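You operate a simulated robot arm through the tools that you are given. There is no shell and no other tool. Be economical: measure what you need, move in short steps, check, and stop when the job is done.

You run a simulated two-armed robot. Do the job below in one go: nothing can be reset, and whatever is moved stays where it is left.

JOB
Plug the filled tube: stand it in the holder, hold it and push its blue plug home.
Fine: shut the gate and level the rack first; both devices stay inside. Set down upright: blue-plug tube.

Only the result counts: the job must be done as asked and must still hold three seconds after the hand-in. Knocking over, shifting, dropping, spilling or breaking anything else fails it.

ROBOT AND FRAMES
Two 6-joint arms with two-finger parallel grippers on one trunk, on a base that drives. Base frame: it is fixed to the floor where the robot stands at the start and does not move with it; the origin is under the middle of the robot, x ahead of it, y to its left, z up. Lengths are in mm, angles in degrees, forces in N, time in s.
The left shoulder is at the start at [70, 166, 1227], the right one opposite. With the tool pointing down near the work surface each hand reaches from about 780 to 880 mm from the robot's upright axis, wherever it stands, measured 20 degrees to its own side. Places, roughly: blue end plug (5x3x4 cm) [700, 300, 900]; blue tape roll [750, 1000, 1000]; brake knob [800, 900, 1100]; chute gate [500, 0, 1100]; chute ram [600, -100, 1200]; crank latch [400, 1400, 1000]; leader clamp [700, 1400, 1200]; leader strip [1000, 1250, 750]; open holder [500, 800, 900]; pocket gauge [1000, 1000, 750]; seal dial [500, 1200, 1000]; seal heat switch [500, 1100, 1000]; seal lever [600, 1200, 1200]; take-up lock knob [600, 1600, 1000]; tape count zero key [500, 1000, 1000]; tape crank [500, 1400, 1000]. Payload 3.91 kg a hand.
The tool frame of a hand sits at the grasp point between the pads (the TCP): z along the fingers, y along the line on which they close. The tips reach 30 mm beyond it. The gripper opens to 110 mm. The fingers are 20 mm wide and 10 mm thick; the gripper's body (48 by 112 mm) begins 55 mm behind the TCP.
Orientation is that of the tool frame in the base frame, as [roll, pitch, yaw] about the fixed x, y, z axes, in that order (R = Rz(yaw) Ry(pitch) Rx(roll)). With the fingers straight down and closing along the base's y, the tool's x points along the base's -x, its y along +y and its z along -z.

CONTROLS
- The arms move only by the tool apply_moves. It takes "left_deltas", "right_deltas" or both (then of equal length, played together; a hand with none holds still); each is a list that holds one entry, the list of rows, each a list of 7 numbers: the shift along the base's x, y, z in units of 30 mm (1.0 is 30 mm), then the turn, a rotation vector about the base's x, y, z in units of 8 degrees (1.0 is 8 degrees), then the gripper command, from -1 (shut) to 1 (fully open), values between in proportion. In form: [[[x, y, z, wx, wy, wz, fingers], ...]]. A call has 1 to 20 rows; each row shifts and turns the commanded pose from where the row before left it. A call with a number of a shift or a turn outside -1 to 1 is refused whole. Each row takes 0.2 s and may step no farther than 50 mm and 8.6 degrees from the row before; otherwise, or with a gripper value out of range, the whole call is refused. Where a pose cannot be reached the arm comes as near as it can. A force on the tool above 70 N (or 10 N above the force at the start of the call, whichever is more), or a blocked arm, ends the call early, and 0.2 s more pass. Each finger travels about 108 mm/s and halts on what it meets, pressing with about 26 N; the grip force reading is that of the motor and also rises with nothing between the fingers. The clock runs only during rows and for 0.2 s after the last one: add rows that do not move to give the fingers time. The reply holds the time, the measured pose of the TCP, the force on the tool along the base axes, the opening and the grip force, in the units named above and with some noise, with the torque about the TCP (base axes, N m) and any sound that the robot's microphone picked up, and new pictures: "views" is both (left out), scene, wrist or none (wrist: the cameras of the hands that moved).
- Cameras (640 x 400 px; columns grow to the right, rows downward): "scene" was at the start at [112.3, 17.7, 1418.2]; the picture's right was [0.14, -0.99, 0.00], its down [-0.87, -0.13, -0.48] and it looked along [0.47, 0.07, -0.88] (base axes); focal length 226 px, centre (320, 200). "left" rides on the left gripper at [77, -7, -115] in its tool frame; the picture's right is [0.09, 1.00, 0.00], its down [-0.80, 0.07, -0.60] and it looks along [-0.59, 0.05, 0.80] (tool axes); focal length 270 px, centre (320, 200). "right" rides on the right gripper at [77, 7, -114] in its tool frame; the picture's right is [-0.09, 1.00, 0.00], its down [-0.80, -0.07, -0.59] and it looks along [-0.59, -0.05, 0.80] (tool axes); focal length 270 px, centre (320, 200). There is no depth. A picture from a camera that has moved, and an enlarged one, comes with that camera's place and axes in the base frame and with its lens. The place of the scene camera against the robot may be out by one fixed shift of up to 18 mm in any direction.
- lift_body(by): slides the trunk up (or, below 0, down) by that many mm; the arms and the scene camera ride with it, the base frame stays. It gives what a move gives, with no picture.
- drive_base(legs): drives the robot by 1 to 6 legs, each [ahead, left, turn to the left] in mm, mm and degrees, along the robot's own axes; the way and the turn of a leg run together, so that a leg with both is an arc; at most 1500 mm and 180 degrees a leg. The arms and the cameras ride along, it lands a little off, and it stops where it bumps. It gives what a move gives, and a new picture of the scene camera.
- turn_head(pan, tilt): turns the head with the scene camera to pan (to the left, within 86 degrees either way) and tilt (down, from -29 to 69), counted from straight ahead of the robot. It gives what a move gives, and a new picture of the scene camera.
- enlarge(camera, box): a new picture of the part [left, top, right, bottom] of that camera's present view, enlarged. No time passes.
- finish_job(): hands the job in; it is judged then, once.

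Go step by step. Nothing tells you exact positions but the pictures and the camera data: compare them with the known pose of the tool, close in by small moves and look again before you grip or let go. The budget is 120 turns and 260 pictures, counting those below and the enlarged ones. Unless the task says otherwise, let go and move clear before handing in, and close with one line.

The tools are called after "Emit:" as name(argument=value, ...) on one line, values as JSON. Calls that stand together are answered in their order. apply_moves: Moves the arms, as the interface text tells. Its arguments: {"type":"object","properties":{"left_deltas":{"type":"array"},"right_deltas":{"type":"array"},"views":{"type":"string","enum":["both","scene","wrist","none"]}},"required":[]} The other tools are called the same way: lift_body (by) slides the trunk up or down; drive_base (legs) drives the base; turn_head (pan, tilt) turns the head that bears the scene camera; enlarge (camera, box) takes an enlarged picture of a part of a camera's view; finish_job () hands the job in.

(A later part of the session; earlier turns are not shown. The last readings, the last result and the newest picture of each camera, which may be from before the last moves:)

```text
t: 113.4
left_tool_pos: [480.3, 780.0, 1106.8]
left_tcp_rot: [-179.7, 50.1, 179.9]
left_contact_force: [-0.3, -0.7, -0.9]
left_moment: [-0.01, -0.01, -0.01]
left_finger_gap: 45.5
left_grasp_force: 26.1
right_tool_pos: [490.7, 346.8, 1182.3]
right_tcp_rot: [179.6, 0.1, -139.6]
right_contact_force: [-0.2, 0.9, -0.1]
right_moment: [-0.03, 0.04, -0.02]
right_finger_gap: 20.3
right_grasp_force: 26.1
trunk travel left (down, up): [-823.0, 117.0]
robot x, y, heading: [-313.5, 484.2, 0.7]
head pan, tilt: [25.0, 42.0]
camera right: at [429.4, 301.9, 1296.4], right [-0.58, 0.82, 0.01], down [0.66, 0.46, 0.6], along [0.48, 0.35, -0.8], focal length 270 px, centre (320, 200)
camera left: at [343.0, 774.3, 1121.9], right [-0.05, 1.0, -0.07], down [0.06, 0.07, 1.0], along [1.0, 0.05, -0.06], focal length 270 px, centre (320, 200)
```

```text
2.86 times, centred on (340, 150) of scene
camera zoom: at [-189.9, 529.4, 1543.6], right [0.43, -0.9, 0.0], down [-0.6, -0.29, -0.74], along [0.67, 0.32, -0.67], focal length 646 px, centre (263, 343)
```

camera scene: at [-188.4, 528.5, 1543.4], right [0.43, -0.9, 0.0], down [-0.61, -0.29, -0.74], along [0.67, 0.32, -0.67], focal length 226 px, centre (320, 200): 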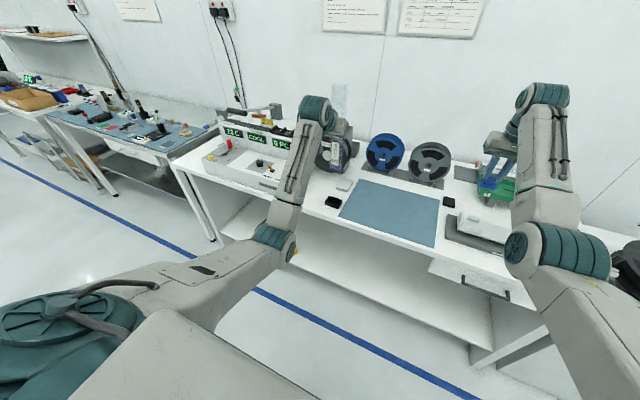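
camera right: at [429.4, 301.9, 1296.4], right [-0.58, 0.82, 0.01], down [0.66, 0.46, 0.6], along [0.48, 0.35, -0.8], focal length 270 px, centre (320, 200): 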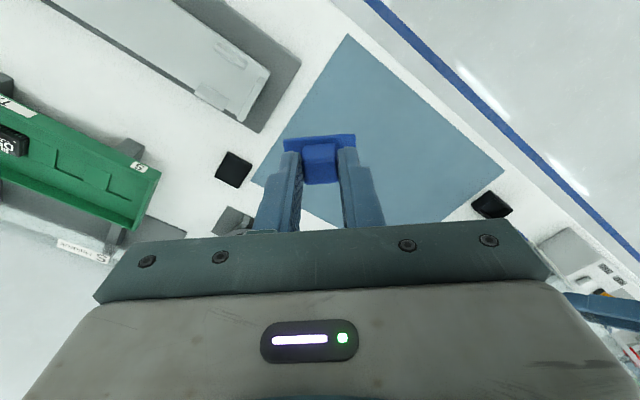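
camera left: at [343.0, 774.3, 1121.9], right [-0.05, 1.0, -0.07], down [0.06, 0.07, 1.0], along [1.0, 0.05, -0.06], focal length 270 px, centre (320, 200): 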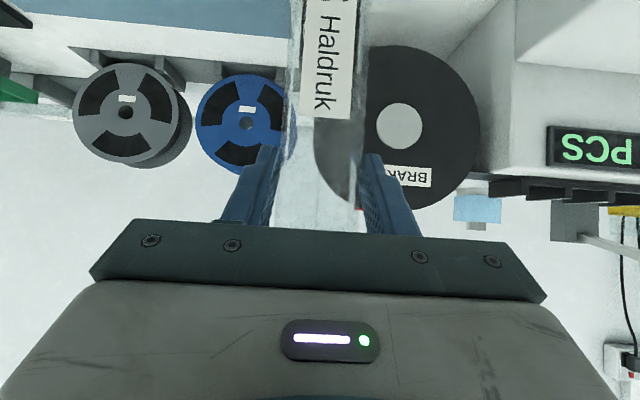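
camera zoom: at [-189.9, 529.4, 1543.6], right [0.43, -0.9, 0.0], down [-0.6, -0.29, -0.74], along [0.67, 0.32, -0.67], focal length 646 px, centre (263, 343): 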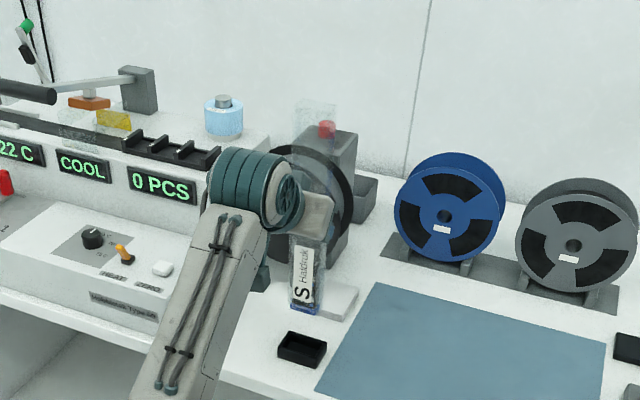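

The tube bottom lines up above the holder in this view. I'll lower it to just above the rim and inspect closely.

Emit:
apply_moves(left_deltas=[[[0, 0, -0.6, 0, 0, 0, -1], [0, 0, -0.6, 0, 0, 0, -1], [0, 0, -0.4, 0, 0, 0, -1], [0, 0, 0, 0, 0, 0, -1]]], views="none")

Emit:
enlarge(camera="scene", box=[310, 170, 360, 220])

Emit:
enlarge(camera="right", box=[450, 160, 570, 240])

```text
t: 114.4
left_tool_pos: [480.4, 780.3, 1058.5]
left_tcp_rot: [-179.8, 50.1, 179.9]
left_contact_force: [-0.2, 0.7, -1.0]
left_moment: [0.02, 0.03, -0.01]
left_finger_gap: 45.5
left_grasp_force: 26.0
right_tool_pos: [491.3, 346.1, 1182.3]
right_tcp_rot: [179.6, 0.2, -139.7]
right_contact_force: [-0.1, 0.5, 0.4]
right_moment: [0.02, -0.01, 0.01]
right_finger_gap: 20.4
right_grasp_force: 26.4
trunk travel left (down, up): [-823.0, 117.0]
robot x, y, heading: [-313.7, 485.2, 0.5]
head pan, tilt: [25.0, 42.0]
```

```text
8.00 times, centred on (335, 195) of scene
camera zoom: at [-190.1, 529.0, 1543.6], right [0.43, -0.9, 0.0], down [-0.6, -0.29, -0.74], along [0.67, 0.32, -0.67], focal length 1810 px, centre (200, 240)
```

zoom: 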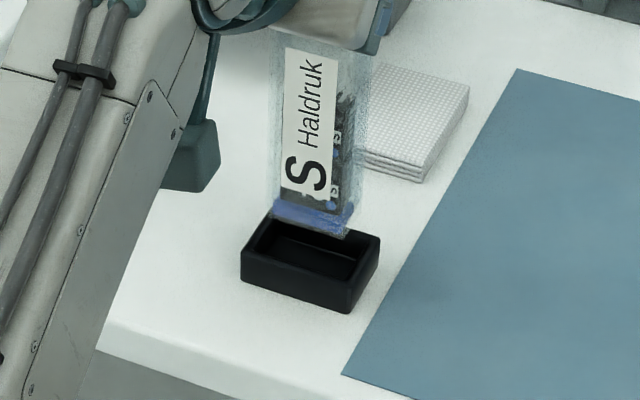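

```text
5.00 times, centred on (510, 200) of right
camera zoom: at [429.2, 301.5, 1296.3], right [-0.58, 0.82, 0.01], down [0.66, 0.46, 0.6], along [0.48, 0.35, -0.8], focal length 1351 px, centre (-630, 200)
```

zoom: 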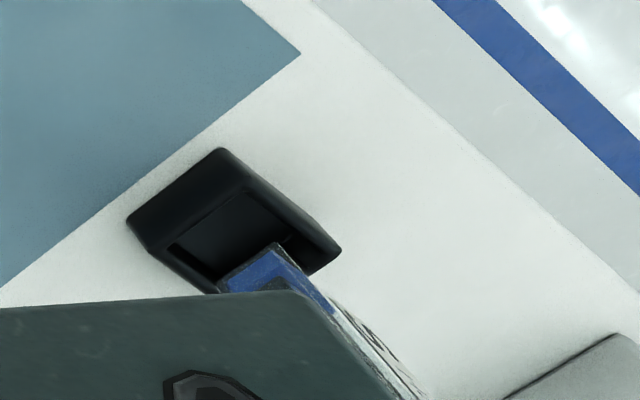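

Both views agree the tube is centred over the pocket, about 22 mm above the rim. I'll lower it in small steps and watch the force.

Emit:
apply_moves(left_deltas=[[[0, 0, -0.3, 0, 0, 0, -1], [0, 0, -0.25, 0, 0, 0, -1], [0, 0, -0.15, 0, 0, 0, -1], [0, 0, 0, 0, 0, 0, -1]]], views="none")

Emit:
enlarge(camera="scene", box=[320, 185, 350, 215])

Emit:
enlarge(camera="right", box=[460, 170, 540, 230])

```text
t: 115.4
left_tool_pos: [479.9, 779.3, 1038.3]
left_tcp_rot: [-179.7, 50.0, 179.9]
left_contact_force: [-0.6, -0.2, -0.2]
left_moment: [0.03, 0.05, -0.01]
left_finger_gap: 45.4
left_grasp_force: 26.0
right_tool_pos: [490.5, 346.0, 1181.5]
right_tcp_rot: [179.7, 0.1, -139.7]
right_contact_force: [-0.6, 0.1, -0.4]
right_moment: [-0.01, -0.02, 0.0]
right_finger_gap: 20.2
right_grasp_force: 26.4
trunk travel left (down, up): [-823.0, 117.0]
robot x, y, heading: [-318.4, 486.3, 0.5]
head pan, tilt: [25.0, 42.0]
```

```text
13.33 times, centred on (335, 200) of scene
camera zoom: at [-190.0, 529.0, 1543.6], right [0.43, -0.9, 0.0], down [-0.6, -0.29, -0.74], along [0.67, 0.32, -0.67], focal length 3017 px, centre (120, 200)
```

zoom: 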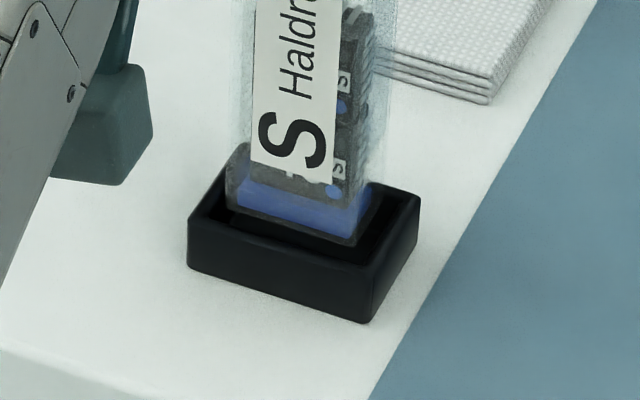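

```text
6.67 times, centred on (500, 200) of right
camera zoom: at [429.2, 301.5, 1296.2], right [-0.58, 0.82, 0.01], down [0.66, 0.46, 0.6], along [0.48, 0.35, -0.8], focal length 1802 px, centre (-880, 200)
```

zoom: 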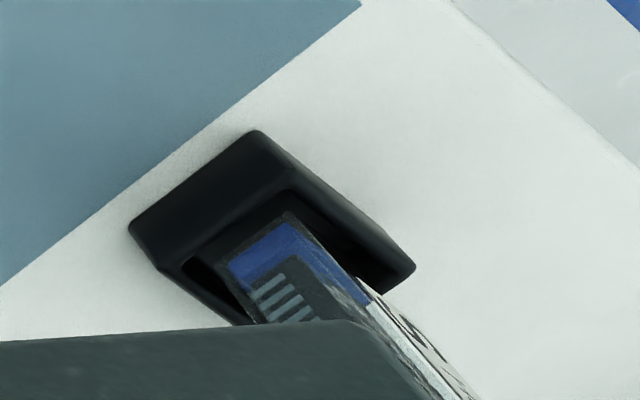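

Emit:
apply_moves(left_deltas=[[[0, 0, -0.15, 0, 0, 0, -1], [0, 0, -0.15, 0, 0, 0, -1], [0, 0, 0, 0, 0, 0, -1]]], views="none")

Emit:
enlarge(camera="scene", box=[320, 185, 350, 215])

Emit:
enlarge(camera="right", box=[460, 170, 540, 230])

```text
t: 116.2
left_tool_pos: [479.3, 781.1, 1029.4]
left_tcp_rot: [-179.8, 49.9, 179.9]
left_contact_force: [-0.1, -0.2, -1.3]
left_moment: [0.01, 0.05, -0.02]
left_finger_gap: 45.4
left_grasp_force: 25.9
right_tool_pos: [490.1, 345.7, 1182.3]
right_tcp_rot: [179.7, 0.2, -139.7]
right_contact_force: [1.2, 0.0, -0.2]
right_moment: [0.01, 0.0, -0.03]
right_finger_gap: 20.3
right_grasp_force: 25.7
trunk travel left (down, up): [-823.0, 117.0]
robot x, y, heading: [-317.2, 484.6, 0.5]
head pan, tilt: [25.0, 42.0]
```

```text
13.33 times, centred on (335, 200) of scene
camera zoom: at [-190.0, 529.0, 1543.6], right [0.43, -0.9, 0.0], down [-0.6, -0.29, -0.74], along [0.67, 0.32, -0.67], focal length 3017 px, centre (120, 200)
```

zoom: 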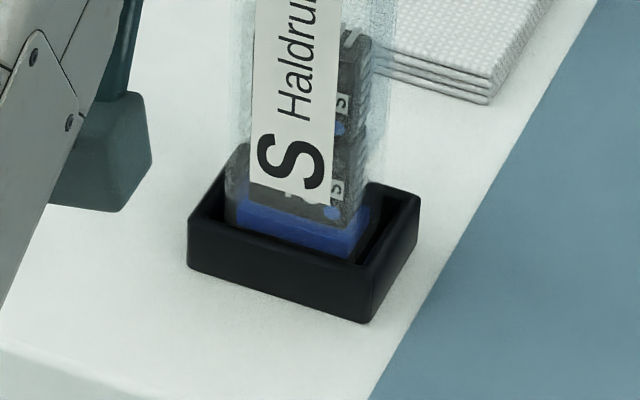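

```text
6.67 times, centred on (500, 200) of right
camera zoom: at [429.2, 301.5, 1296.3], right [-0.58, 0.82, 0.01], down [0.66, 0.46, 0.6], along [0.48, 0.35, -0.8], focal length 1802 px, centre (-880, 200)
```

zoom: 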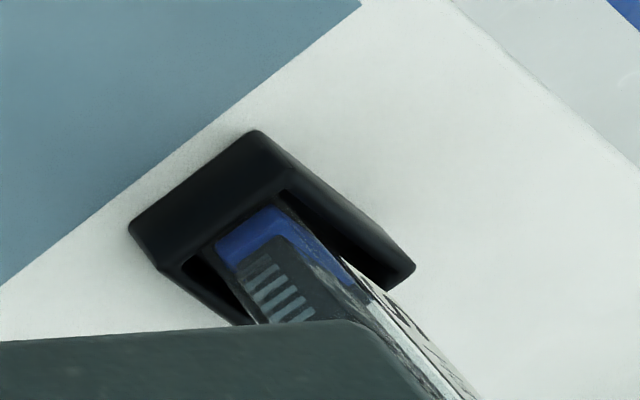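

Emit:
apply_moves(left_deltas=[[[0, 0, -0.15, 0, 0, 0, -1], [0, 0, -0.15, 0, 0, 0, -1], [0, 0, 0, 0, 0, 0, -1]]], views="none")

Emit:
apply_moves(left_deltas=[[[0, 0, -0.12, 0, 0, 0, -1], [0, 0, 0, 0, 0, 0, -1]]], views="none")

Emit:
enlarge(camera="scene", box=[320, 185, 350, 215])

```text
t: 117.0
left_tool_pos: [481.1, 779.9, 1019.4]
left_tcp_rot: [-179.8, 50.0, 179.9]
left_contact_force: [0.7, 0.4, -1.2]
left_moment: [0.0, 0.06, 0.05]
left_finger_gap: 45.6
left_grasp_force: 25.5
right_tool_pos: [490.8, 345.9, 1183.0]
right_tcp_rot: [179.6, 0.2, -139.7]
right_contact_force: [-0.1, -0.5, 0.3]
right_moment: [-0.01, -0.03, -0.02]
right_finger_gap: 20.2
right_grasp_force: 25.8
trunk travel left (down, up): [-823.0, 117.0]
robot x, y, heading: [-312.8, 484.7, 0.4]
head pan, tilt: [25.0, 42.0]
```

```text
t: 117.6
left_tool_pos: [479.5, 780.8, 1018.3]
left_tcp_rot: [-179.9, 50.2, 179.8]
left_contact_force: [1.3, 1.2, 7.0]
left_moment: [0.29, -0.26, -0.01]
left_finger_gap: 45.6
left_grasp_force: 25.8
right_tool_pos: [489.4, 345.6, 1183.8]
right_tcp_rot: [179.7, 0.3, -139.7]
right_contact_force: [0.4, 0.1, -0.9]
right_moment: [0.03, -0.01, 0.04]
right_finger_gap: 20.2
right_grasp_force: 25.7
trunk travel left (down, up): [-823.0, 117.0]
robot x, y, heading: [-313.0, 483.2, 0.5]
head pan, tilt: [25.0, 42.0]
```

```text
13.33 times, centred on (335, 200) of scene
camera zoom: at [-191.6, 528.4, 1543.9], right [0.43, -0.9, 0.0], down [-0.6, -0.29, -0.74], along [0.67, 0.32, -0.67], focal length 3017 px, centre (120, 200)
```

zoom: 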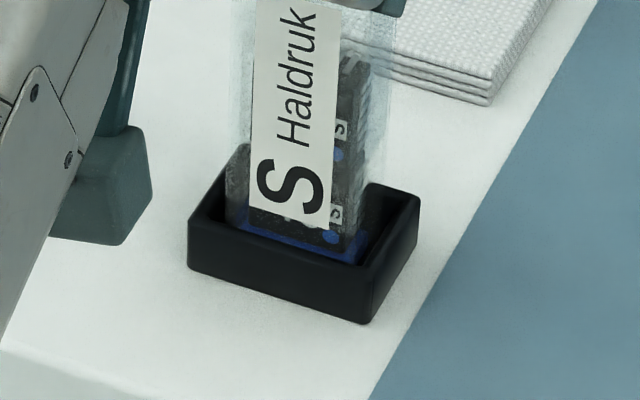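

The tube stands on the holder's floor, held by the left hand. I need to know how far the right arm reaches across the body, so I'll restore its yaw and move it left in free air as a test.

Emit:
apply_moves(right_deltas=[[[0, 0.9, 0.5, 0, 0, -1, -1], [0, 0.9, 0.5, 0, 0, -1, -1], [0, 0.9, 0.5, 0, 0, -1, -1], [0, 0.9, 0.5, 0, 0, -1, -1], [0, 0.9, 0, 0, 0, -1, -1], [0.5, 0.9, 0, 0, 0, 0, -1], [0.5, 0.9, 0, 0, 0, 0, -1]]], views="none")

```text
t: 119.2
left_tool_pos: [477.1, 780.5, 1019.2]
left_tcp_rot: [-179.7, 50.0, -179.9]
left_contact_force: [-1.6, -1.5, 11.9]
left_moment: [0.12, 0.02, 0.03]
left_finger_gap: 45.4
left_grasp_force: 26.3
right_tool_pos: [473.4, 507.7, 1238.8]
right_tcp_rot: [179.7, 0.4, -179.8]
right_contact_force: [0.6, -0.2, 0.2]
right_moment: [0.02, -0.01, 0.03]
right_finger_gap: 20.4
right_grasp_force: 25.8
right hand out of reach, approached as far as the arm can: row 5, 6, 7
trunk travel left (down, up): [-823.0, 117.0]
robot x, y, heading: [-309.1, 482.6, 0.3]
head pan, tilt: [25.0, 42.0]
```

The right arm can just cross to the middle. So I'll let the tube stand by itself in the holder, move the base so both hands reach it centrally, and grip it again.

Emit:
apply_moves(left_deltas=[[[0, 0, 0.04, 0, 0, 0, -1], [0, 0, 0, 0, 0, 0, -0.15], [0, 0, 0, 0, 0, 0, -0.05], [0, 0, 0, 0, 0, 0, 0.2], [0, 0, 0, 0, 0, 0, 0.4]]], views="none")

Emit:
enlarge(camera="scene", box=[300, 90, 380, 220])

```text
t: 120.4
left_tool_pos: [479.3, 781.2, 1017.5]
left_tcp_rot: [-179.8, 50.0, 179.9]
left_contact_force: [0.4, -1.6, -0.1]
left_moment: [-0.03, -0.01, -0.01]
left_finger_gap: 77.4
left_grasp_force: 0.0
right_tool_pos: [476.2, 509.1, 1234.1]
right_tcp_rot: [179.8, 0.3, -179.7]
right_contact_force: [-0.2, 0.2, 1.4]
right_moment: [-0.04, -0.02, -0.02]
right_finger_gap: 20.2
right_grasp_force: 26.6
trunk travel left (down, up): [-823.0, 117.0]
robot x, y, heading: [-316.9, 483.1, 0.5]
head pan, tilt: [25.0, 42.0]
```

```text
3.08 times, centred on (340, 155) of scene
camera zoom: at [-189.9, 529.1, 1543.6], right [0.43, -0.9, 0.0], down [-0.6, -0.29, -0.74], along [0.67, 0.32, -0.67], focal length 696 px, centre (258, 338)
```

zoom: 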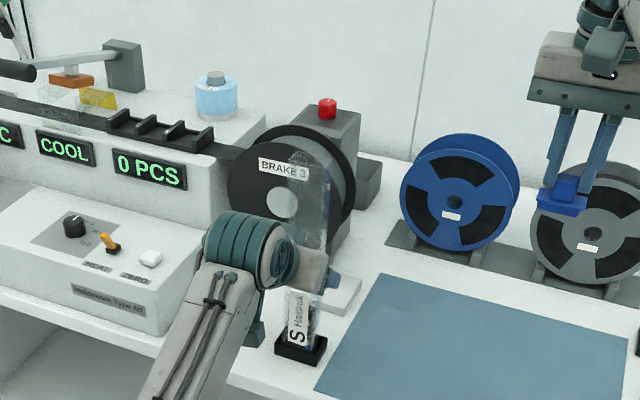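

The tube stands freely. I'll back the base straight off so the open fingers clear it.

Emit:
drive_base(legs=[[-170, 0, 0]])

Emit:
enlarge(camera="scene", box=[300, 60, 440, 200])

```text
t: 121.9
left_tool_pos: [311.4, 779.7, 1015.2]
left_tcp_rot: [-179.8, 49.8, 179.7]
left_contact_force: [0.2, 0.4, 0.2]
left_moment: [0.0, -0.01, 0.0]
left_finger_gap: 77.2
left_grasp_force: 0.0
right_tool_pos: [309.2, 506.2, 1232.9]
right_tcp_rot: [179.6, 0.0, -179.7]
right_contact_force: [0.3, -0.9, -0.6]
right_moment: [0.0, -0.01, 0.01]
right_finger_gap: 20.1
right_grasp_force: 25.8
trunk travel left (down, up): [-823.0, 117.0]
robot x, y, heading: [-484.0, 483.3, 0.5]
head pan, tilt: [25.0, 42.0]
camera scene: at [-357.1, 527.8, 1543.1], right [0.43, -0.9, 0.0], down [-0.61, -0.29, -0.74], along [0.67, 0.32, -0.67], focal length 226 px, centre (320, 200)
```

scene: 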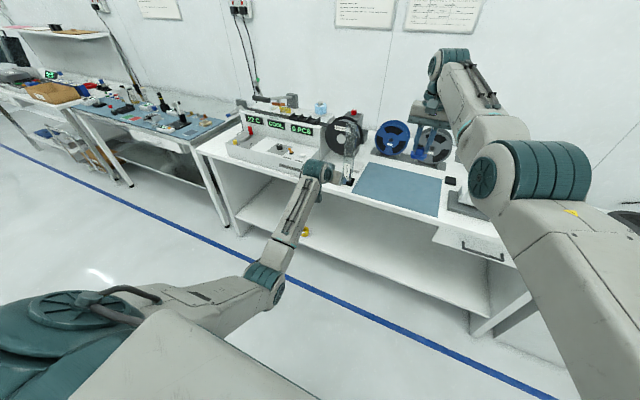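

```text
2.86 times, centred on (370, 130) of scene
camera zoom: at [-357.1, 527.8, 1543.1], right [0.43, -0.9, 0.0], down [-0.61, -0.29, -0.74], along [0.67, 0.32, -0.67], focal length 646 px, centre (177, 400)
```

zoom: 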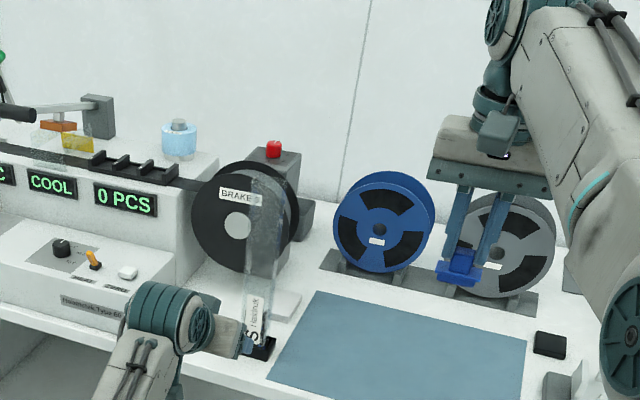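

The tube stands on its own. With both hands clear, I'll shift the left hand to the robot's centre line and the right hand out of its way, then drive left.

Emit:
apply_moves(right_deltas=[[[0, -1, 0, 0, 0, 0, -1], [0, -1, 0, 0, 0, 0, -1], [0, -1, 0, 0, 0, 0, -1], [0, -1, 0, 0, 0, 0, -1], [0, -1, 0, 0, 0, 0, -1], [0, -1, 0, 0, 0, 0, -1], [0, -0.5, 0, 0, 0, 0, -1], [0, 0, 0, 0, 0, 0, -1], [0, 0, 0, 0, 0, 0, -1]]], left_deltas=[[[0, -0.5, 0, 0, 0, 0, 0.4], [0, -0.5, 0, 0, 0, 0, 0.4], [0, -1, 0, 0, 0, 0, 0.4], [0, -1, 0, 0, 0, 0, 0.4], [0, -1, 0, 0, 0, 0, 0.4], [0, -1, 0, 0, 0, 0, 0.4], [0, -1, 0, 0, 0, 0, 0.4], [0, -1, 0, 0, 0, 0, 0.4], [0, -1, 0, 0, 0, 0, 0.4]]], views="none")

```text
t: 123.9
left_tool_pos: [312.3, 558.8, 1013.4]
left_tcp_rot: [178.0, 49.8, 179.2]
left_contact_force: [-1.1, -0.4, 0.2]
left_moment: [0.0, 0.04, 0.01]
left_finger_gap: 77.1
left_grasp_force: 0.1
right_tool_pos: [326.1, 312.8, 1231.3]
right_tcp_rot: [179.7, 0.2, -179.7]
right_contact_force: [-0.2, 0.5, -0.9]
right_moment: [-0.01, 0.03, 0.03]
right_finger_gap: 20.5
right_grasp_force: 26.2
right hand out of reach, approached as far as the arm can: row 3, 4, 5, 6
trunk travel left (down, up): [-823.0, 117.0]
robot x, y, heading: [-484.6, 485.2, 0.5]
head pan, tilt: [25.0, 42.0]
```

Emit:
apply_moves(left_deltas=[[[0, -0.8, 0, 0, 0, 0, 0.4], [0, -0.8, 0, 0, 0, 0, 0.4], [0, 0, 0, 0, 0, 0, 0.4], [0, 0, 0, 0, 0, 0, 0.4]]], views="none")

```text
t: 125.1
left_tool_pos: [328.7, 548.0, 1012.6]
left_tcp_rot: [175.8, 50.2, 178.6]
left_contact_force: [0.0, -0.5, 0.4]
left_moment: [-0.02, 0.04, 0.05]
left_finger_gap: 76.9
left_grasp_force: 0.1
left hand out of reach, approached as far as the arm can: row 2
right_tool_pos: [327.3, 314.0, 1231.7]
right_tcp_rot: [179.7, 0.2, -179.6]
right_contact_force: [0.1, 0.5, 0.4]
right_moment: [-0.03, 0.01, -0.01]
right_finger_gap: 20.5
right_grasp_force: 25.8
trunk travel left (down, up): [-823.0, 117.0]
robot x, y, heading: [-484.3, 484.4, 0.7]
head pan, tilt: [25.0, 42.0]
stopped in row 4 (left hand): the arm was blocked; the commanded pose is now the measured one
```

The left arm hits its limit crossing inward at this heading. If I turn the robot about 35° left, the left hand keeps pointing along +x with its wrist out to the left, and the right arm reaches straight ahead. I'll raise the trunk and turn.

Emit:
lift_body(by=110)

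Emit:
drive_base(legs=[[0, 0, 35]])

Emit:
apply_moves(left_deltas=[[[0, 0, 0, 0, 0, -0.9, 0.4], [0, 0, 0, 0, 0, -0.9, 0.4], [0, 0, 0, 0, 0, -0.9, 0.4], [0, 0, 0, 0, 0, -0.9, 0.4], [0, 0, 0, 0, 0, -0.75, 0.4], [0, 0, 0, 0, 0, 0, 0.4]]], right_deltas=[[[0, 0, 0, 0, 0, -0.9, -1], [0, 0, 0, 0, 0, -0.9, -1], [0, 0, 0, 0, 0, -0.9, -1], [0, 0, 0, 0, 0, -0.9, -1], [0, 0, 0, 0, 0, -0.75, -1], [0, 0, 0, 0, 0, 0, -1]]], views="scene")

```text
t: 126.5
left_tool_pos: [327.6, 547.5, 1120.2]
left_tcp_rot: [176.0, 50.1, 178.7]
left_contact_force: [-0.5, -0.1, 0.2]
left_moment: [0.02, -0.03, 0.03]
left_finger_gap: 76.8
left_grasp_force: 0.1
right_tool_pos: [326.7, 314.8, 1342.5]
right_tcp_rot: [179.7, 0.2, -179.7]
right_contact_force: [0.0, 0.1, 0.0]
right_moment: [-0.02, 0.02, -0.01]
right_finger_gap: 20.5
right_grasp_force: 26.6
trunk travel left (down, up): [-933.0, 7.0]
robot x, y, heading: [-483.8, 484.1, 0.7]
head pan, tilt: [25.0, 42.0]
```

```text
t: 128.6
left_tool_pos: [145.4, 1000.6, 1121.0]
left_tcp_rot: [175.9, 50.1, -146.5]
left_contact_force: [0.1, -0.9, 0.1]
left_moment: [-0.01, 0.01, 0.0]
left_finger_gap: 77.0
left_grasp_force: 0.0
right_tool_pos: [278.6, 806.7, 1342.1]
right_tcp_rot: [179.8, 0.2, -144.9]
right_contact_force: [-0.5, 0.8, 0.3]
right_moment: [0.04, 0.01, 0.01]
right_finger_gap: 20.6
right_grasp_force: 26.3
trunk travel left (down, up): [-933.0, 7.0]
robot x, y, heading: [-484.3, 485.1, 35.4]
head pan, tilt: [25.0, 42.0]
camera scene: at [-403.6, 592.0, 1653.6], right [0.87, -0.5, 0.0], down [-0.33, -0.58, -0.74], along [0.37, 0.65, -0.67], focal length 226 px, centre (320, 200)
```

scene: 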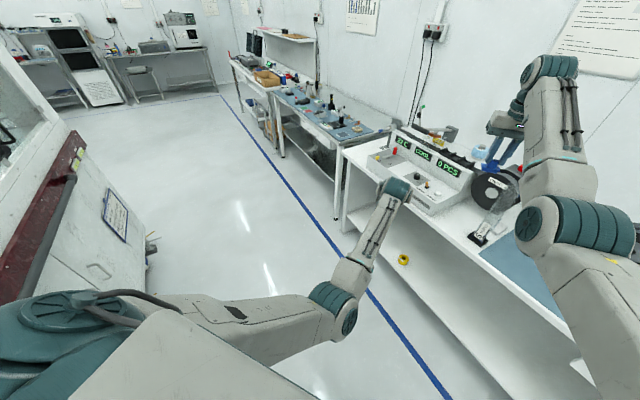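

```text
t: 130.0
left_tool_pos: [145.2, 1000.1, 1121.4]
left_tcp_rot: [175.9, 50.1, 178.7]
left_contact_force: [-0.4, -0.1, 0.3]
left_moment: [0.01, 0.0, 0.01]
left_finger_gap: 77.1
left_grasp_force: 0.1
right_tool_pos: [277.6, 808.5, 1340.8]
right_tcp_rot: [179.7, 0.3, -179.9]
right_contact_force: [-1.0, 0.3, 0.8]
right_moment: [-0.02, -0.01, 0.0]
right_finger_gap: 20.5
right_grasp_force: 26.4
trunk travel left (down, up): [-933.0, 7.0]
robot x, y, heading: [-486.9, 484.3, 35.3]
head pan, tilt: [25.0, 42.0]
camera scene: at [-404.3, 592.8, 1653.6], right [0.87, -0.5, 0.0], down [-0.33, -0.58, -0.74], along [0.37, 0.65, -0.67], focal length 226 px, centre (320, 200)
```

scene: 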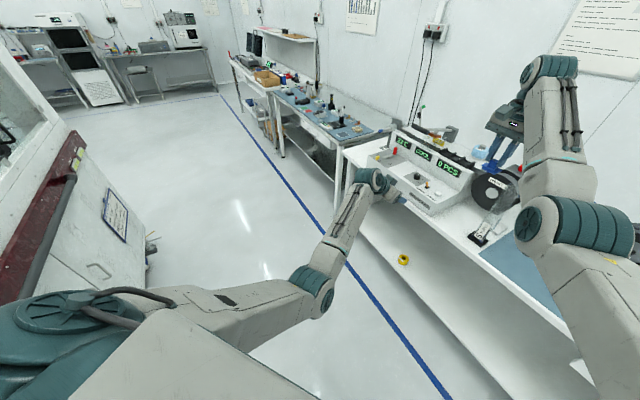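

Emit:
apply_moves(left_deltas=[[[0, -0.5, 0, -0.33, 0, -0.24, 0.4], [-0.1, -0.5, 0, 0, 0, 0, 0.4], [-0.1, -0.5, 0, 0, 0, 0, 0.4], [0, -0.5, 0, 0, 0, 0, 0.4], [0, -0.2, 0, 0, 0, 0, 0.4], [0, 0, 0, 0, 0, 0, 0.4]]], views="none")

```text
t: 131.4
left_tool_pos: [138.4, 934.8, 1121.9]
left_tcp_rot: [-179.9, 50.2, -180.0]
left_contact_force: [-0.3, -0.1, 0.4]
left_moment: [-0.02, -0.02, 0.02]
left_finger_gap: 77.0
left_grasp_force: 0.1
right_tool_pos: [276.4, 808.9, 1342.6]
right_tcp_rot: [179.7, 0.2, -179.7]
right_contact_force: [0.3, 0.5, -0.5]
right_moment: [0.0, 0.04, -0.01]
right_finger_gap: 20.7
right_grasp_force: 26.3
trunk travel left (down, up): [-933.0, 7.0]
robot x, y, heading: [-483.7, 484.7, 35.3]
head pan, tilt: [25.0, 42.0]
```

The left hand is reachable with an exact orientation. I'll rehearse the final two-hand pose here in free air: left at z 1020, right directly above at about 1225.

Emit:
apply_moves(left_deltas=[[[0, 0, -0.9, 0, 0, 0, 0.4], [0, 0, -0.9, 0, 0, 0, 0.4], [0, 0, -0.9, 0, 0, 0, 0.4], [0, 0, -0.7, 0, 0, 0, 0.4], [0, 0, 0, 0, 0, 0, 0.4], [0, 0, 0, 0, 0, 0, 0.4], [0, 0, 0, 0, 0, 0, 0.4], [0, 0, 0, 0, 0, 0, 0.4], [0, 0, 0, 0, 0, 0, 0.4], [0, 0, 0, 0, 0, 0, 0.4]]], right_deltas=[[[-0.8, 0.84, 0, 0, 0, 0, -1], [-0.8, 0.84, 0, 0, 0, 0, -1], [-0.8, 0.84, 0, 0, 0, 0, -1], [-0.8, 0.84, 0, 0, 0, 0, -1], [-0.8, 0.84, -0.3, 0, 0, 0, -1], [0, 0, -0.8, 0, 0, 0, -1], [0, 0, -0.8, 0, 0, 0, -1], [0, 0, -0.8, 0, 0, 0, -1], [0, 0, -0.8, 0, 0, 0, -1], [0, 0, 0, 0, 0, 0, -1]]], views="wrist")

```text
t: 133.6
left_tool_pos: [137.8, 934.3, 1021.7]
left_tcp_rot: [-179.9, 50.1, -180.0]
left_contact_force: [0.7, -0.3, 0.1]
left_moment: [0.01, 0.01, -0.02]
left_finger_gap: 77.1
left_grasp_force: 0.0
right_tool_pos: [157.6, 933.6, 1237.0]
right_tcp_rot: [179.7, 0.2, -179.7]
right_contact_force: [0.4, 0.1, 0.3]
right_moment: [0.02, 0.04, 0.0]
right_finger_gap: 20.4
right_grasp_force: 25.9
trunk travel left (down, up): [-933.0, 7.0]
robot x, y, heading: [-486.9, 485.2, 35.1]
head pan, tilt: [25.0, 42.0]
camera right: at [82.0, 940.4, 1351.7], right [0.08, 1.0, 0.01], down [0.8, -0.07, 0.6], along [0.59, -0.05, -0.8], focal length 270 px, centre (320, 200)
camera left: at [1.8, 927.8, 1034.6], right [-0.06, 1.0, -0.07], down [0.06, 0.07, 1.0], along [1.0, 0.05, -0.06], focal length 270 px, centre (320, 200)
```

right: 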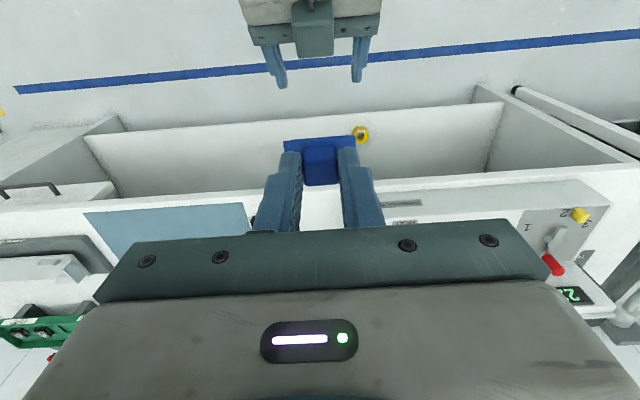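
left: 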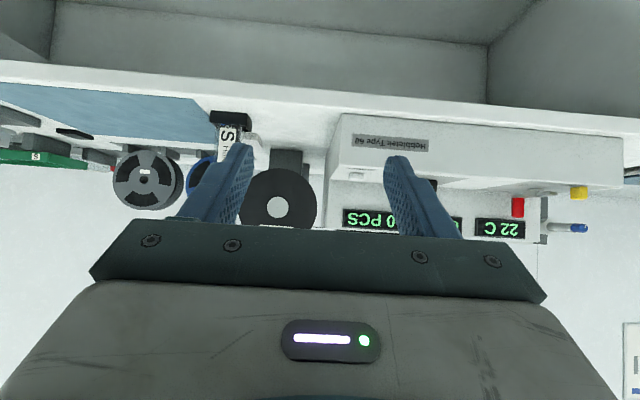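

Both hands hold the rehearsed pose without conflict. I'll open the left fingers fully, lift the right a bit, and drive so the left hand lines up in front of the tube.

Emit:
apply_moves(left_deltas=[[[0, 0, 0, 0, 0, 0, 1], [0, 0, 0, 0, 0, 0, 1]]], right_deltas=[[[0, 0, 0.7, 0, 0, 0, -1], [0, 0, 0.7, 0, 0, 0, -1]]], views="none")

Emit:
drive_base(legs=[[44, -219, 0]])

Emit:
apply_moves(left_deltas=[[[0, 0, 0, 0, 0, 0, 1], [0, 0, 0, 0, 0, 0, 1]]], right_deltas=[[[0, 0, 0, 0, 0, 0, -1], [0, 0, 0, 0, 0, 0, -1]]], views="wrist")

```text
t: 134.2
left_tool_pos: [137.7, 934.5, 1021.3]
left_tcp_rot: [-179.9, 50.2, 180.0]
left_contact_force: [-0.2, -1.2, 0.6]
left_moment: [-0.01, 0.0, 0.0]
left_finger_gap: 110.3
left_grasp_force: 0.1
right_tool_pos: [158.4, 933.1, 1280.2]
right_tcp_rot: [179.8, 0.3, -179.7]
right_contact_force: [0.6, -0.1, 0.0]
right_moment: [0.0, -0.02, 0.0]
right_finger_gap: 20.5
right_grasp_force: 26.3
trunk travel left (down, up): [-933.0, 7.0]
robot x, y, heading: [-486.4, 482.8, 35.4]
head pan, tilt: [25.0, 42.0]
```

```text
t: 135.9
left_tool_pos: [300.6, 780.3, 1020.3]
left_tcp_rot: [-179.8, 50.3, 180.0]
left_contact_force: [-0.1, 0.8, 0.2]
left_moment: [0.02, -0.03, -0.04]
left_finger_gap: 110.2
left_grasp_force: 0.0
right_tool_pos: [319.7, 780.8, 1280.3]
right_tcp_rot: [179.9, 0.3, -179.9]
right_contact_force: [-0.2, 0.1, -0.6]
right_moment: [0.01, -0.02, 0.0]
right_finger_gap: 20.3
right_grasp_force: 25.8
trunk travel left (down, up): [-933.0, 7.0]
robot x, y, heading: [-323.6, 332.6, 34.9]
head pan, tilt: [25.0, 42.0]
camera scene: at [-245.3, 442.7, 1653.6], right [0.87, -0.5, 0.0], down [-0.33, -0.58, -0.74], along [0.37, 0.64, -0.67], focal length 226 px, centre (320, 200)
```

scene: 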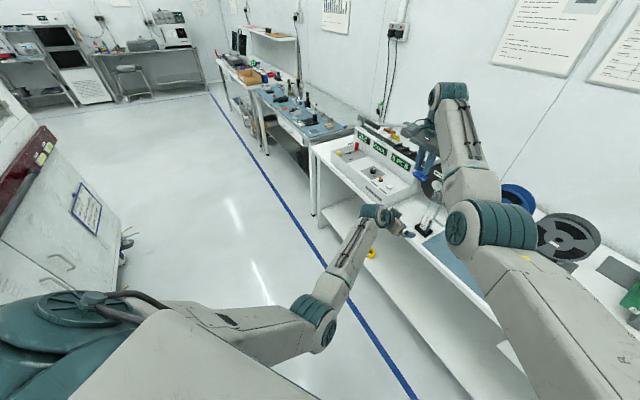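

```text
t: 136.5
left_tool_pos: [300.2, 781.1, 1020.1]
left_tcp_rot: [-179.8, 50.2, 179.8]
left_contact_force: [-1.0, -0.5, -0.4]
left_moment: [0.0, 0.05, -0.04]
left_finger_gap: 109.9
left_grasp_force: 0.1
right_tool_pos: [320.5, 780.5, 1280.0]
right_tcp_rot: [179.7, 0.2, -179.7]
right_contact_force: [-0.7, -0.4, 1.1]
right_moment: [-0.02, -0.01, -0.02]
right_finger_gap: 20.6
right_grasp_force: 25.6
trunk travel left (down, up): [-933.0, 7.0]
robot x, y, heading: [-323.3, 329.0, 35.2]
head pan, tilt: [25.0, 42.0]
camera right: at [244.4, 787.0, 1393.5], right [0.09, 1.0, 0.0], down [0.8, -0.07, 0.6], along [0.6, -0.05, -0.8], focal length 270 px, centre (320, 200)
camera left: at [164.2, 774.3, 1034.8], right [-0.05, 1.0, -0.07], down [0.06, 0.07, 1.0], along [1.0, 0.05, -0.06], focal length 270 px, centre (320, 200)
```

right: 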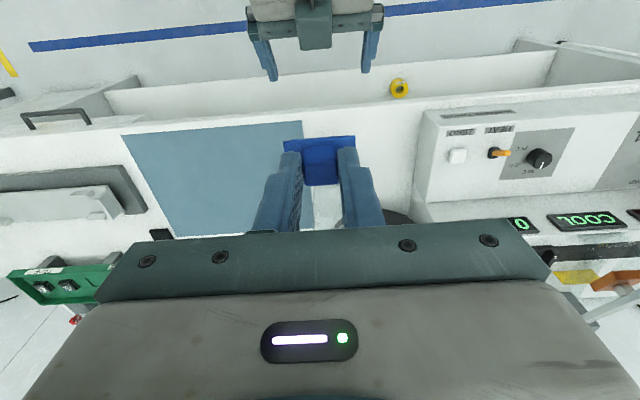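
left: 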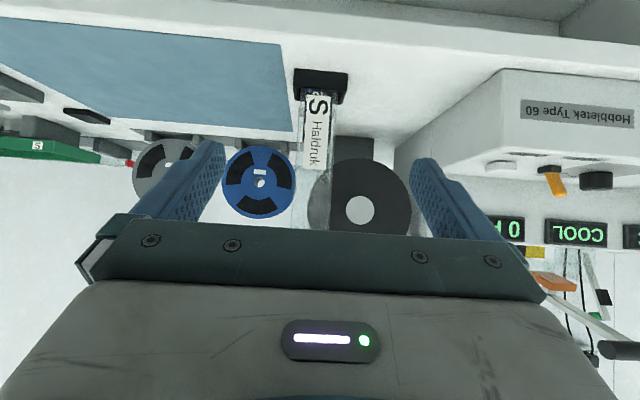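

The tube is centred between the open fingers. I'll drive straight in +x.

Emit:
drive_base(legs=[[135, -95, 0]])

Emit:
apply_moves(left_deltas=[[[0, 0, 0, 0, 0, 0, 1], [0, 0, 0, 0, 0, 0, 1]]], right_deltas=[[[0, 0, 0, 0, 0, 0, -1], [0, 0, 0, 0, 0, 0, -1]]], views="wrist")

```text
t: 137.9
left_tool_pos: [461.2, 785.9, 1022.1]
left_tcp_rot: [180.0, 50.3, -180.0]
left_contact_force: [0.5, 0.6, 0.4]
left_moment: [0.01, 0.05, 0.0]
left_finger_gap: 110.1
left_grasp_force: 0.0
right_tool_pos: [479.4, 783.8, 1281.7]
right_tcp_rot: [179.7, 0.2, -179.4]
right_contact_force: [-0.6, 0.1, -0.1]
right_moment: [0.02, -0.04, -0.01]
right_finger_gap: 20.5
right_grasp_force: 25.8
trunk travel left (down, up): [-933.0, 7.0]
robot x, y, heading: [-155.6, 334.2, 35.4]
head pan, tilt: [25.0, 42.0]
camera scene: at [-82.5, 441.6, 1653.9], right [0.87, -0.49, 0.0], down [-0.33, -0.58, -0.74], along [0.37, 0.65, -0.67], focal length 226 px, centre (320, 200)
```

scene: 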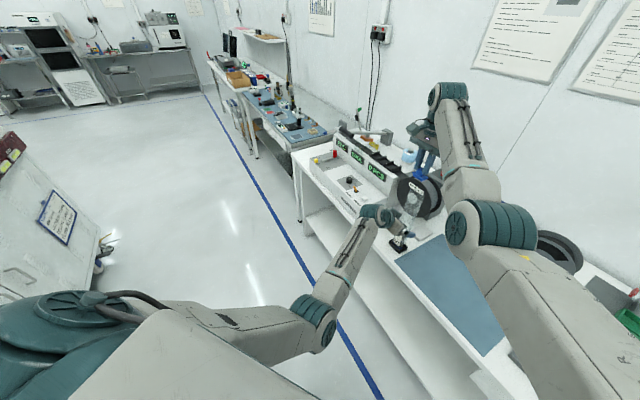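

```text
t: 138.5
left_tool_pos: [461.6, 785.0, 1020.8]
left_tcp_rot: [-180.0, 50.1, -179.9]
left_contact_force: [-0.5, -0.5, 0.2]
left_moment: [0.0, 0.03, 0.0]
left_finger_gap: 110.0
left_grasp_force: 0.0
right_tool_pos: [481.7, 786.2, 1281.5]
right_tcp_rot: [179.7, 0.3, -179.5]
right_contact_force: [-0.7, -0.7, -0.2]
right_moment: [-0.05, 0.02, 0.0]
right_finger_gap: 20.4
right_grasp_force: 26.1
trunk travel left (down, up): [-933.0, 7.0]
robot x, y, heading: [-158.2, 332.1, 35.2]
head pan, tilt: [25.0, 42.0]
camera right: at [405.1, 791.2, 1394.3], right [0.08, 1.0, 0.01], down [0.8, -0.07, 0.6], along [0.6, -0.04, -0.8], focal length 270 px, centre (320, 200)
camera left: at [325.4, 778.2, 1035.5], right [-0.06, 1.0, -0.07], down [0.06, 0.07, 1.0], along [1.0, 0.05, -0.06], focal length 270 px, centre (320, 200)
```

right: 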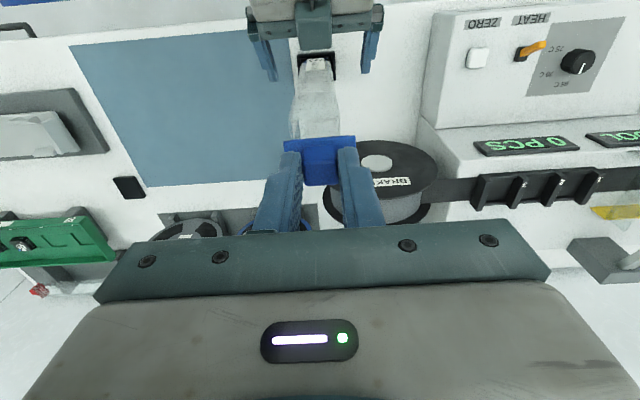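
left: 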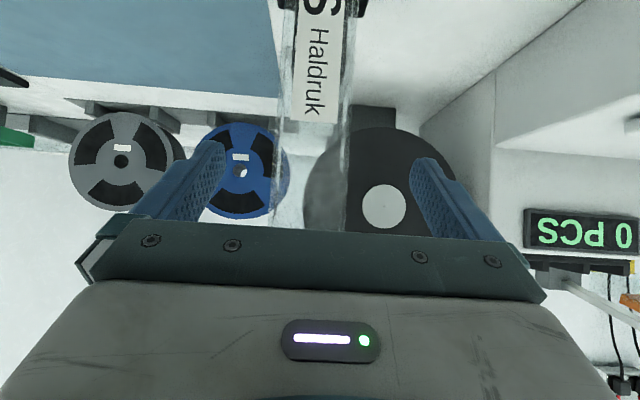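

Emit:
apply_moves(left_deltas=[[[0.3, -0.15, -0.05, 0, 0, 0, 0.5], [0.28, 0, 0, 0, 0, 0, 0.1], [0, 0, 0, 0, 0, 0, 0.1], [0, 0, 0, 0, 0, 0, 0.1]]], views="wrist")

Emit:
enlarge(camera="left", box=[220, 60, 420, 240])

```text
t: 139.5
left_tool_pos: [480.4, 781.4, 1018.4]
left_tcp_rot: [-180.0, 50.2, -179.9]
left_contact_force: [-0.3, 0.1, -0.6]
left_moment: [-0.02, -0.03, 0.01]
left_finger_gap: 60.7
left_grasp_force: 0.0
right_tool_pos: [483.4, 785.8, 1279.9]
right_tcp_rot: [179.7, 0.1, -179.6]
right_contact_force: [0.0, 0.7, 0.9]
right_moment: [0.01, -0.02, 0.02]
right_finger_gap: 20.7
right_grasp_force: 25.8
trunk travel left (down, up): [-933.0, 7.0]
robot x, y, heading: [-159.0, 333.9, 35.5]
head pan, tilt: [25.0, 42.0]
camera left: at [344.5, 773.5, 1033.1], right [-0.06, 1.0, -0.07], down [0.06, 0.07, 1.0], along [1.0, 0.05, -0.06], focal length 270 px, centre (320, 200)
```

left: 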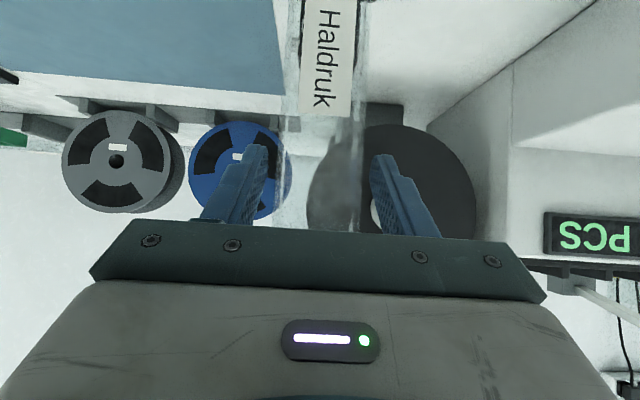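

```text
2.22 times, centred on (320, 150) of left
camera zoom: at [344.5, 773.5, 1033.1], right [-0.06, 1.0, -0.07], down [0.06, 0.07, 1.0], along [1.0, 0.05, -0.06], focal length 601 px, centre (320, 311)
```

zoom: 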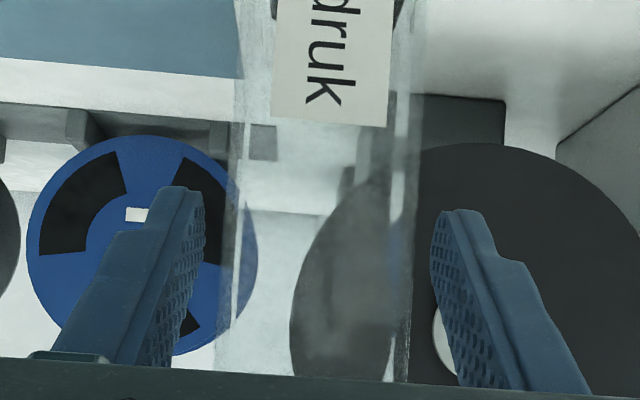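

Emit:
apply_moves(left_deltas=[[[0, 0, 0, 0, 0, 0, -0.05], [0, 0, 0, 0, 0, 0, -0.12], [0, 0, 0, 0, 0, 0, -0.3], [0, 0, 0, 0, 0, 0, -1], [0, 0, 0, 0, 0, 0, -1]]], views="none")

Emit:
enlarge(camera="right", box=[250, 30, 390, 160])

Emit:
enlarge(camera="scene", box=[350, 110, 450, 270])

```text
t: 140.7
left_tool_pos: [481.6, 779.6, 1018.3]
left_tcp_rot: [180.0, 50.1, -179.9]
left_contact_force: [0.0, -0.5, 1.4]
left_moment: [0.03, -0.05, -0.01]
left_finger_gap: 45.8
left_grasp_force: 26.2
right_tool_pos: [483.1, 785.8, 1279.7]
right_tcp_rot: [179.7, 0.3, -179.5]
right_contact_force: [-0.5, 0.4, -0.4]
right_moment: [0.01, 0.01, 0.0]
right_finger_gap: 20.3
right_grasp_force: 26.5
trunk travel left (down, up): [-933.0, 7.0]
robot x, y, heading: [-159.9, 331.4, 35.6]
head pan, tilt: [25.0, 42.0]
```

```text
3.08 times, centred on (320, 95) of right
camera zoom: at [407.3, 791.0, 1393.4], right [0.08, 1.0, 0.01], down [0.8, -0.07, 0.6], along [0.59, -0.04, -0.8], focal length 832 px, centre (320, 523)
```

zoom: 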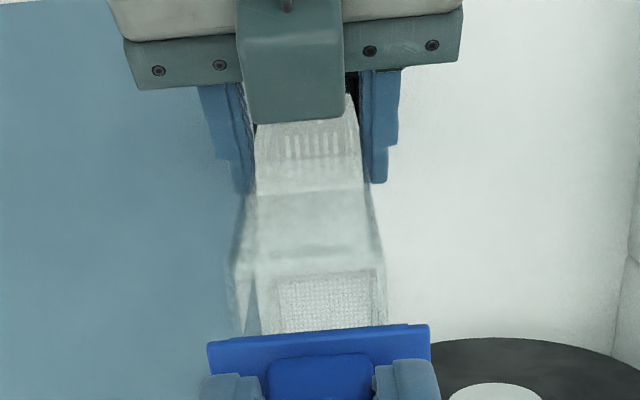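

```text
2.50 times, centred on (400, 190) of scene
camera zoom: at [-77.9, 441.6, 1653.6], right [0.87, -0.49, 0.0], down [-0.33, -0.58, -0.74], along [0.37, 0.65, -0.67], focal length 566 px, centre (120, 225)
```

zoom: 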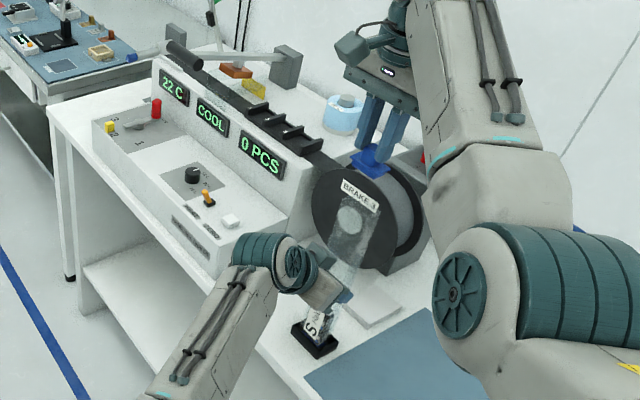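

The tube is held again. I'll move the plug over the mouth and compare the two closely.

Emit:
apply_moves(right_deltas=[[[0.5, -0.18, -0.5, 0, 0, 0, -1], [0, 0, -0.6, 0, 0, 0, -1], [0, 0, 0, 0, 0, 0, -1]]], views="none")

Emit:
enlarge(camera="right", box=[260, 50, 380, 170])

Emit:
enlarge(camera="scene", box=[380, 150, 430, 220])

```text
t: 141.5
left_tool_pos: [480.4, 780.6, 1019.3]
left_tcp_rot: [180.0, 50.1, -179.8]
left_contact_force: [-0.1, -0.3, 1.4]
left_moment: [0.05, 0.0, -0.02]
left_finger_gap: 45.7
left_grasp_force: 26.4
right_tool_pos: [497.7, 780.1, 1245.9]
right_tcp_rot: [179.8, 0.2, -179.5]
right_contact_force: [0.7, 0.7, 0.5]
right_moment: [0.01, 0.03, 0.01]
right_finger_gap: 20.4
right_grasp_force: 26.3
trunk travel left (down, up): [-933.0, 7.0]
robot x, y, heading: [-162.6, 336.2, 35.5]
head pan, tilt: [25.0, 42.0]
```

```text
3.33 times, centred on (320, 110) of right
camera zoom: at [421.8, 785.7, 1360.6], right [0.08, 1.0, 0.01], down [0.8, -0.07, 0.6], along [0.6, -0.04, -0.8], focal length 901 px, centre (320, 500)
```

zoom: 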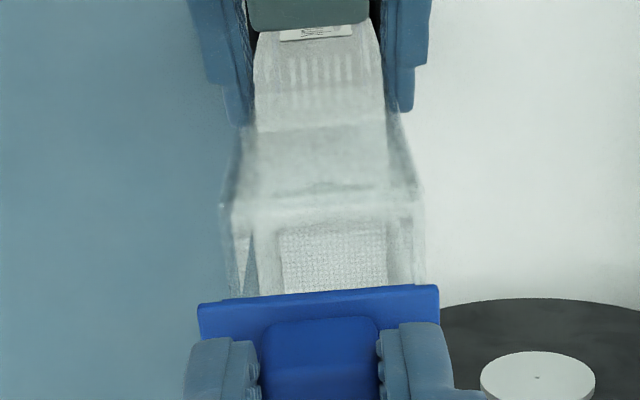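

```text
5.71 times, centred on (405, 185) of scene
camera zoom: at [-78.2, 441.9, 1653.6], right [0.87, -0.49, 0.0], down [-0.33, -0.58, -0.74], along [0.37, 0.65, -0.67], focal length 1293 px, centre (-166, 286)
```

zoom: 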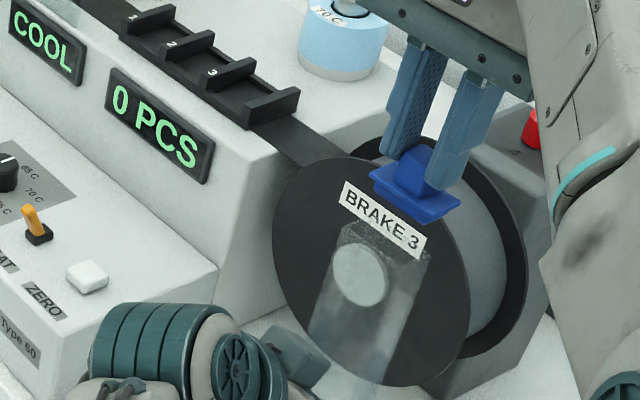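

Emit:
enlarge(camera="scene", box=[385, 165, 415, 215])

Emit:
enlarge(camera="right", box=[280, 80, 360, 150])

```text
8.00 times, centred on (400, 190) of scene
camera zoom: at [-78.2, 441.9, 1653.6], right [0.87, -0.49, 0.0], down [-0.33, -0.58, -0.74], along [0.37, 0.65, -0.67], focal length 1810 px, centre (-320, 280)
```

zoom: 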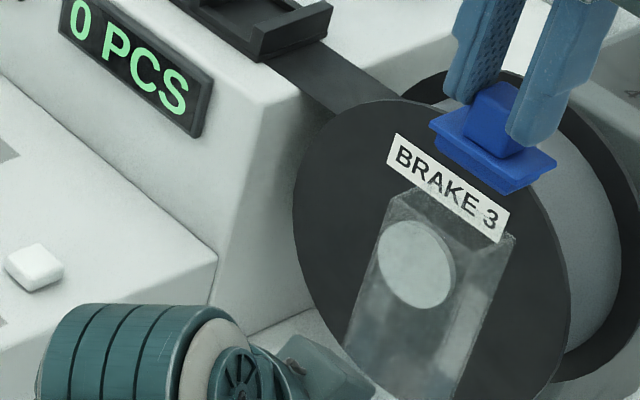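

```text
5.71 times, centred on (320, 115) of right
camera zoom: at [421.8, 785.7, 1360.6], right [0.08, 1.0, 0.01], down [0.8, -0.07, 0.6], along [0.6, -0.04, -0.8], focal length 1544 px, centre (320, 686)
```

zoom: 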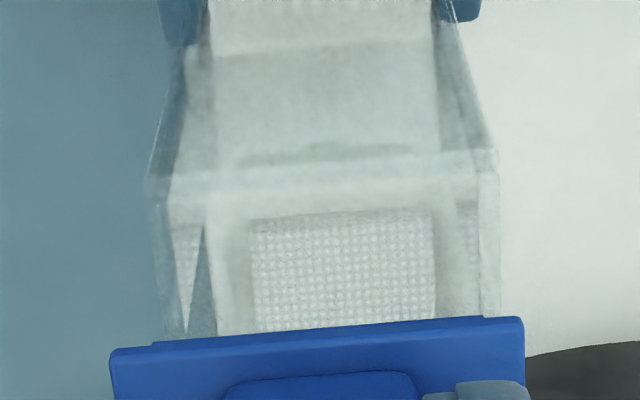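

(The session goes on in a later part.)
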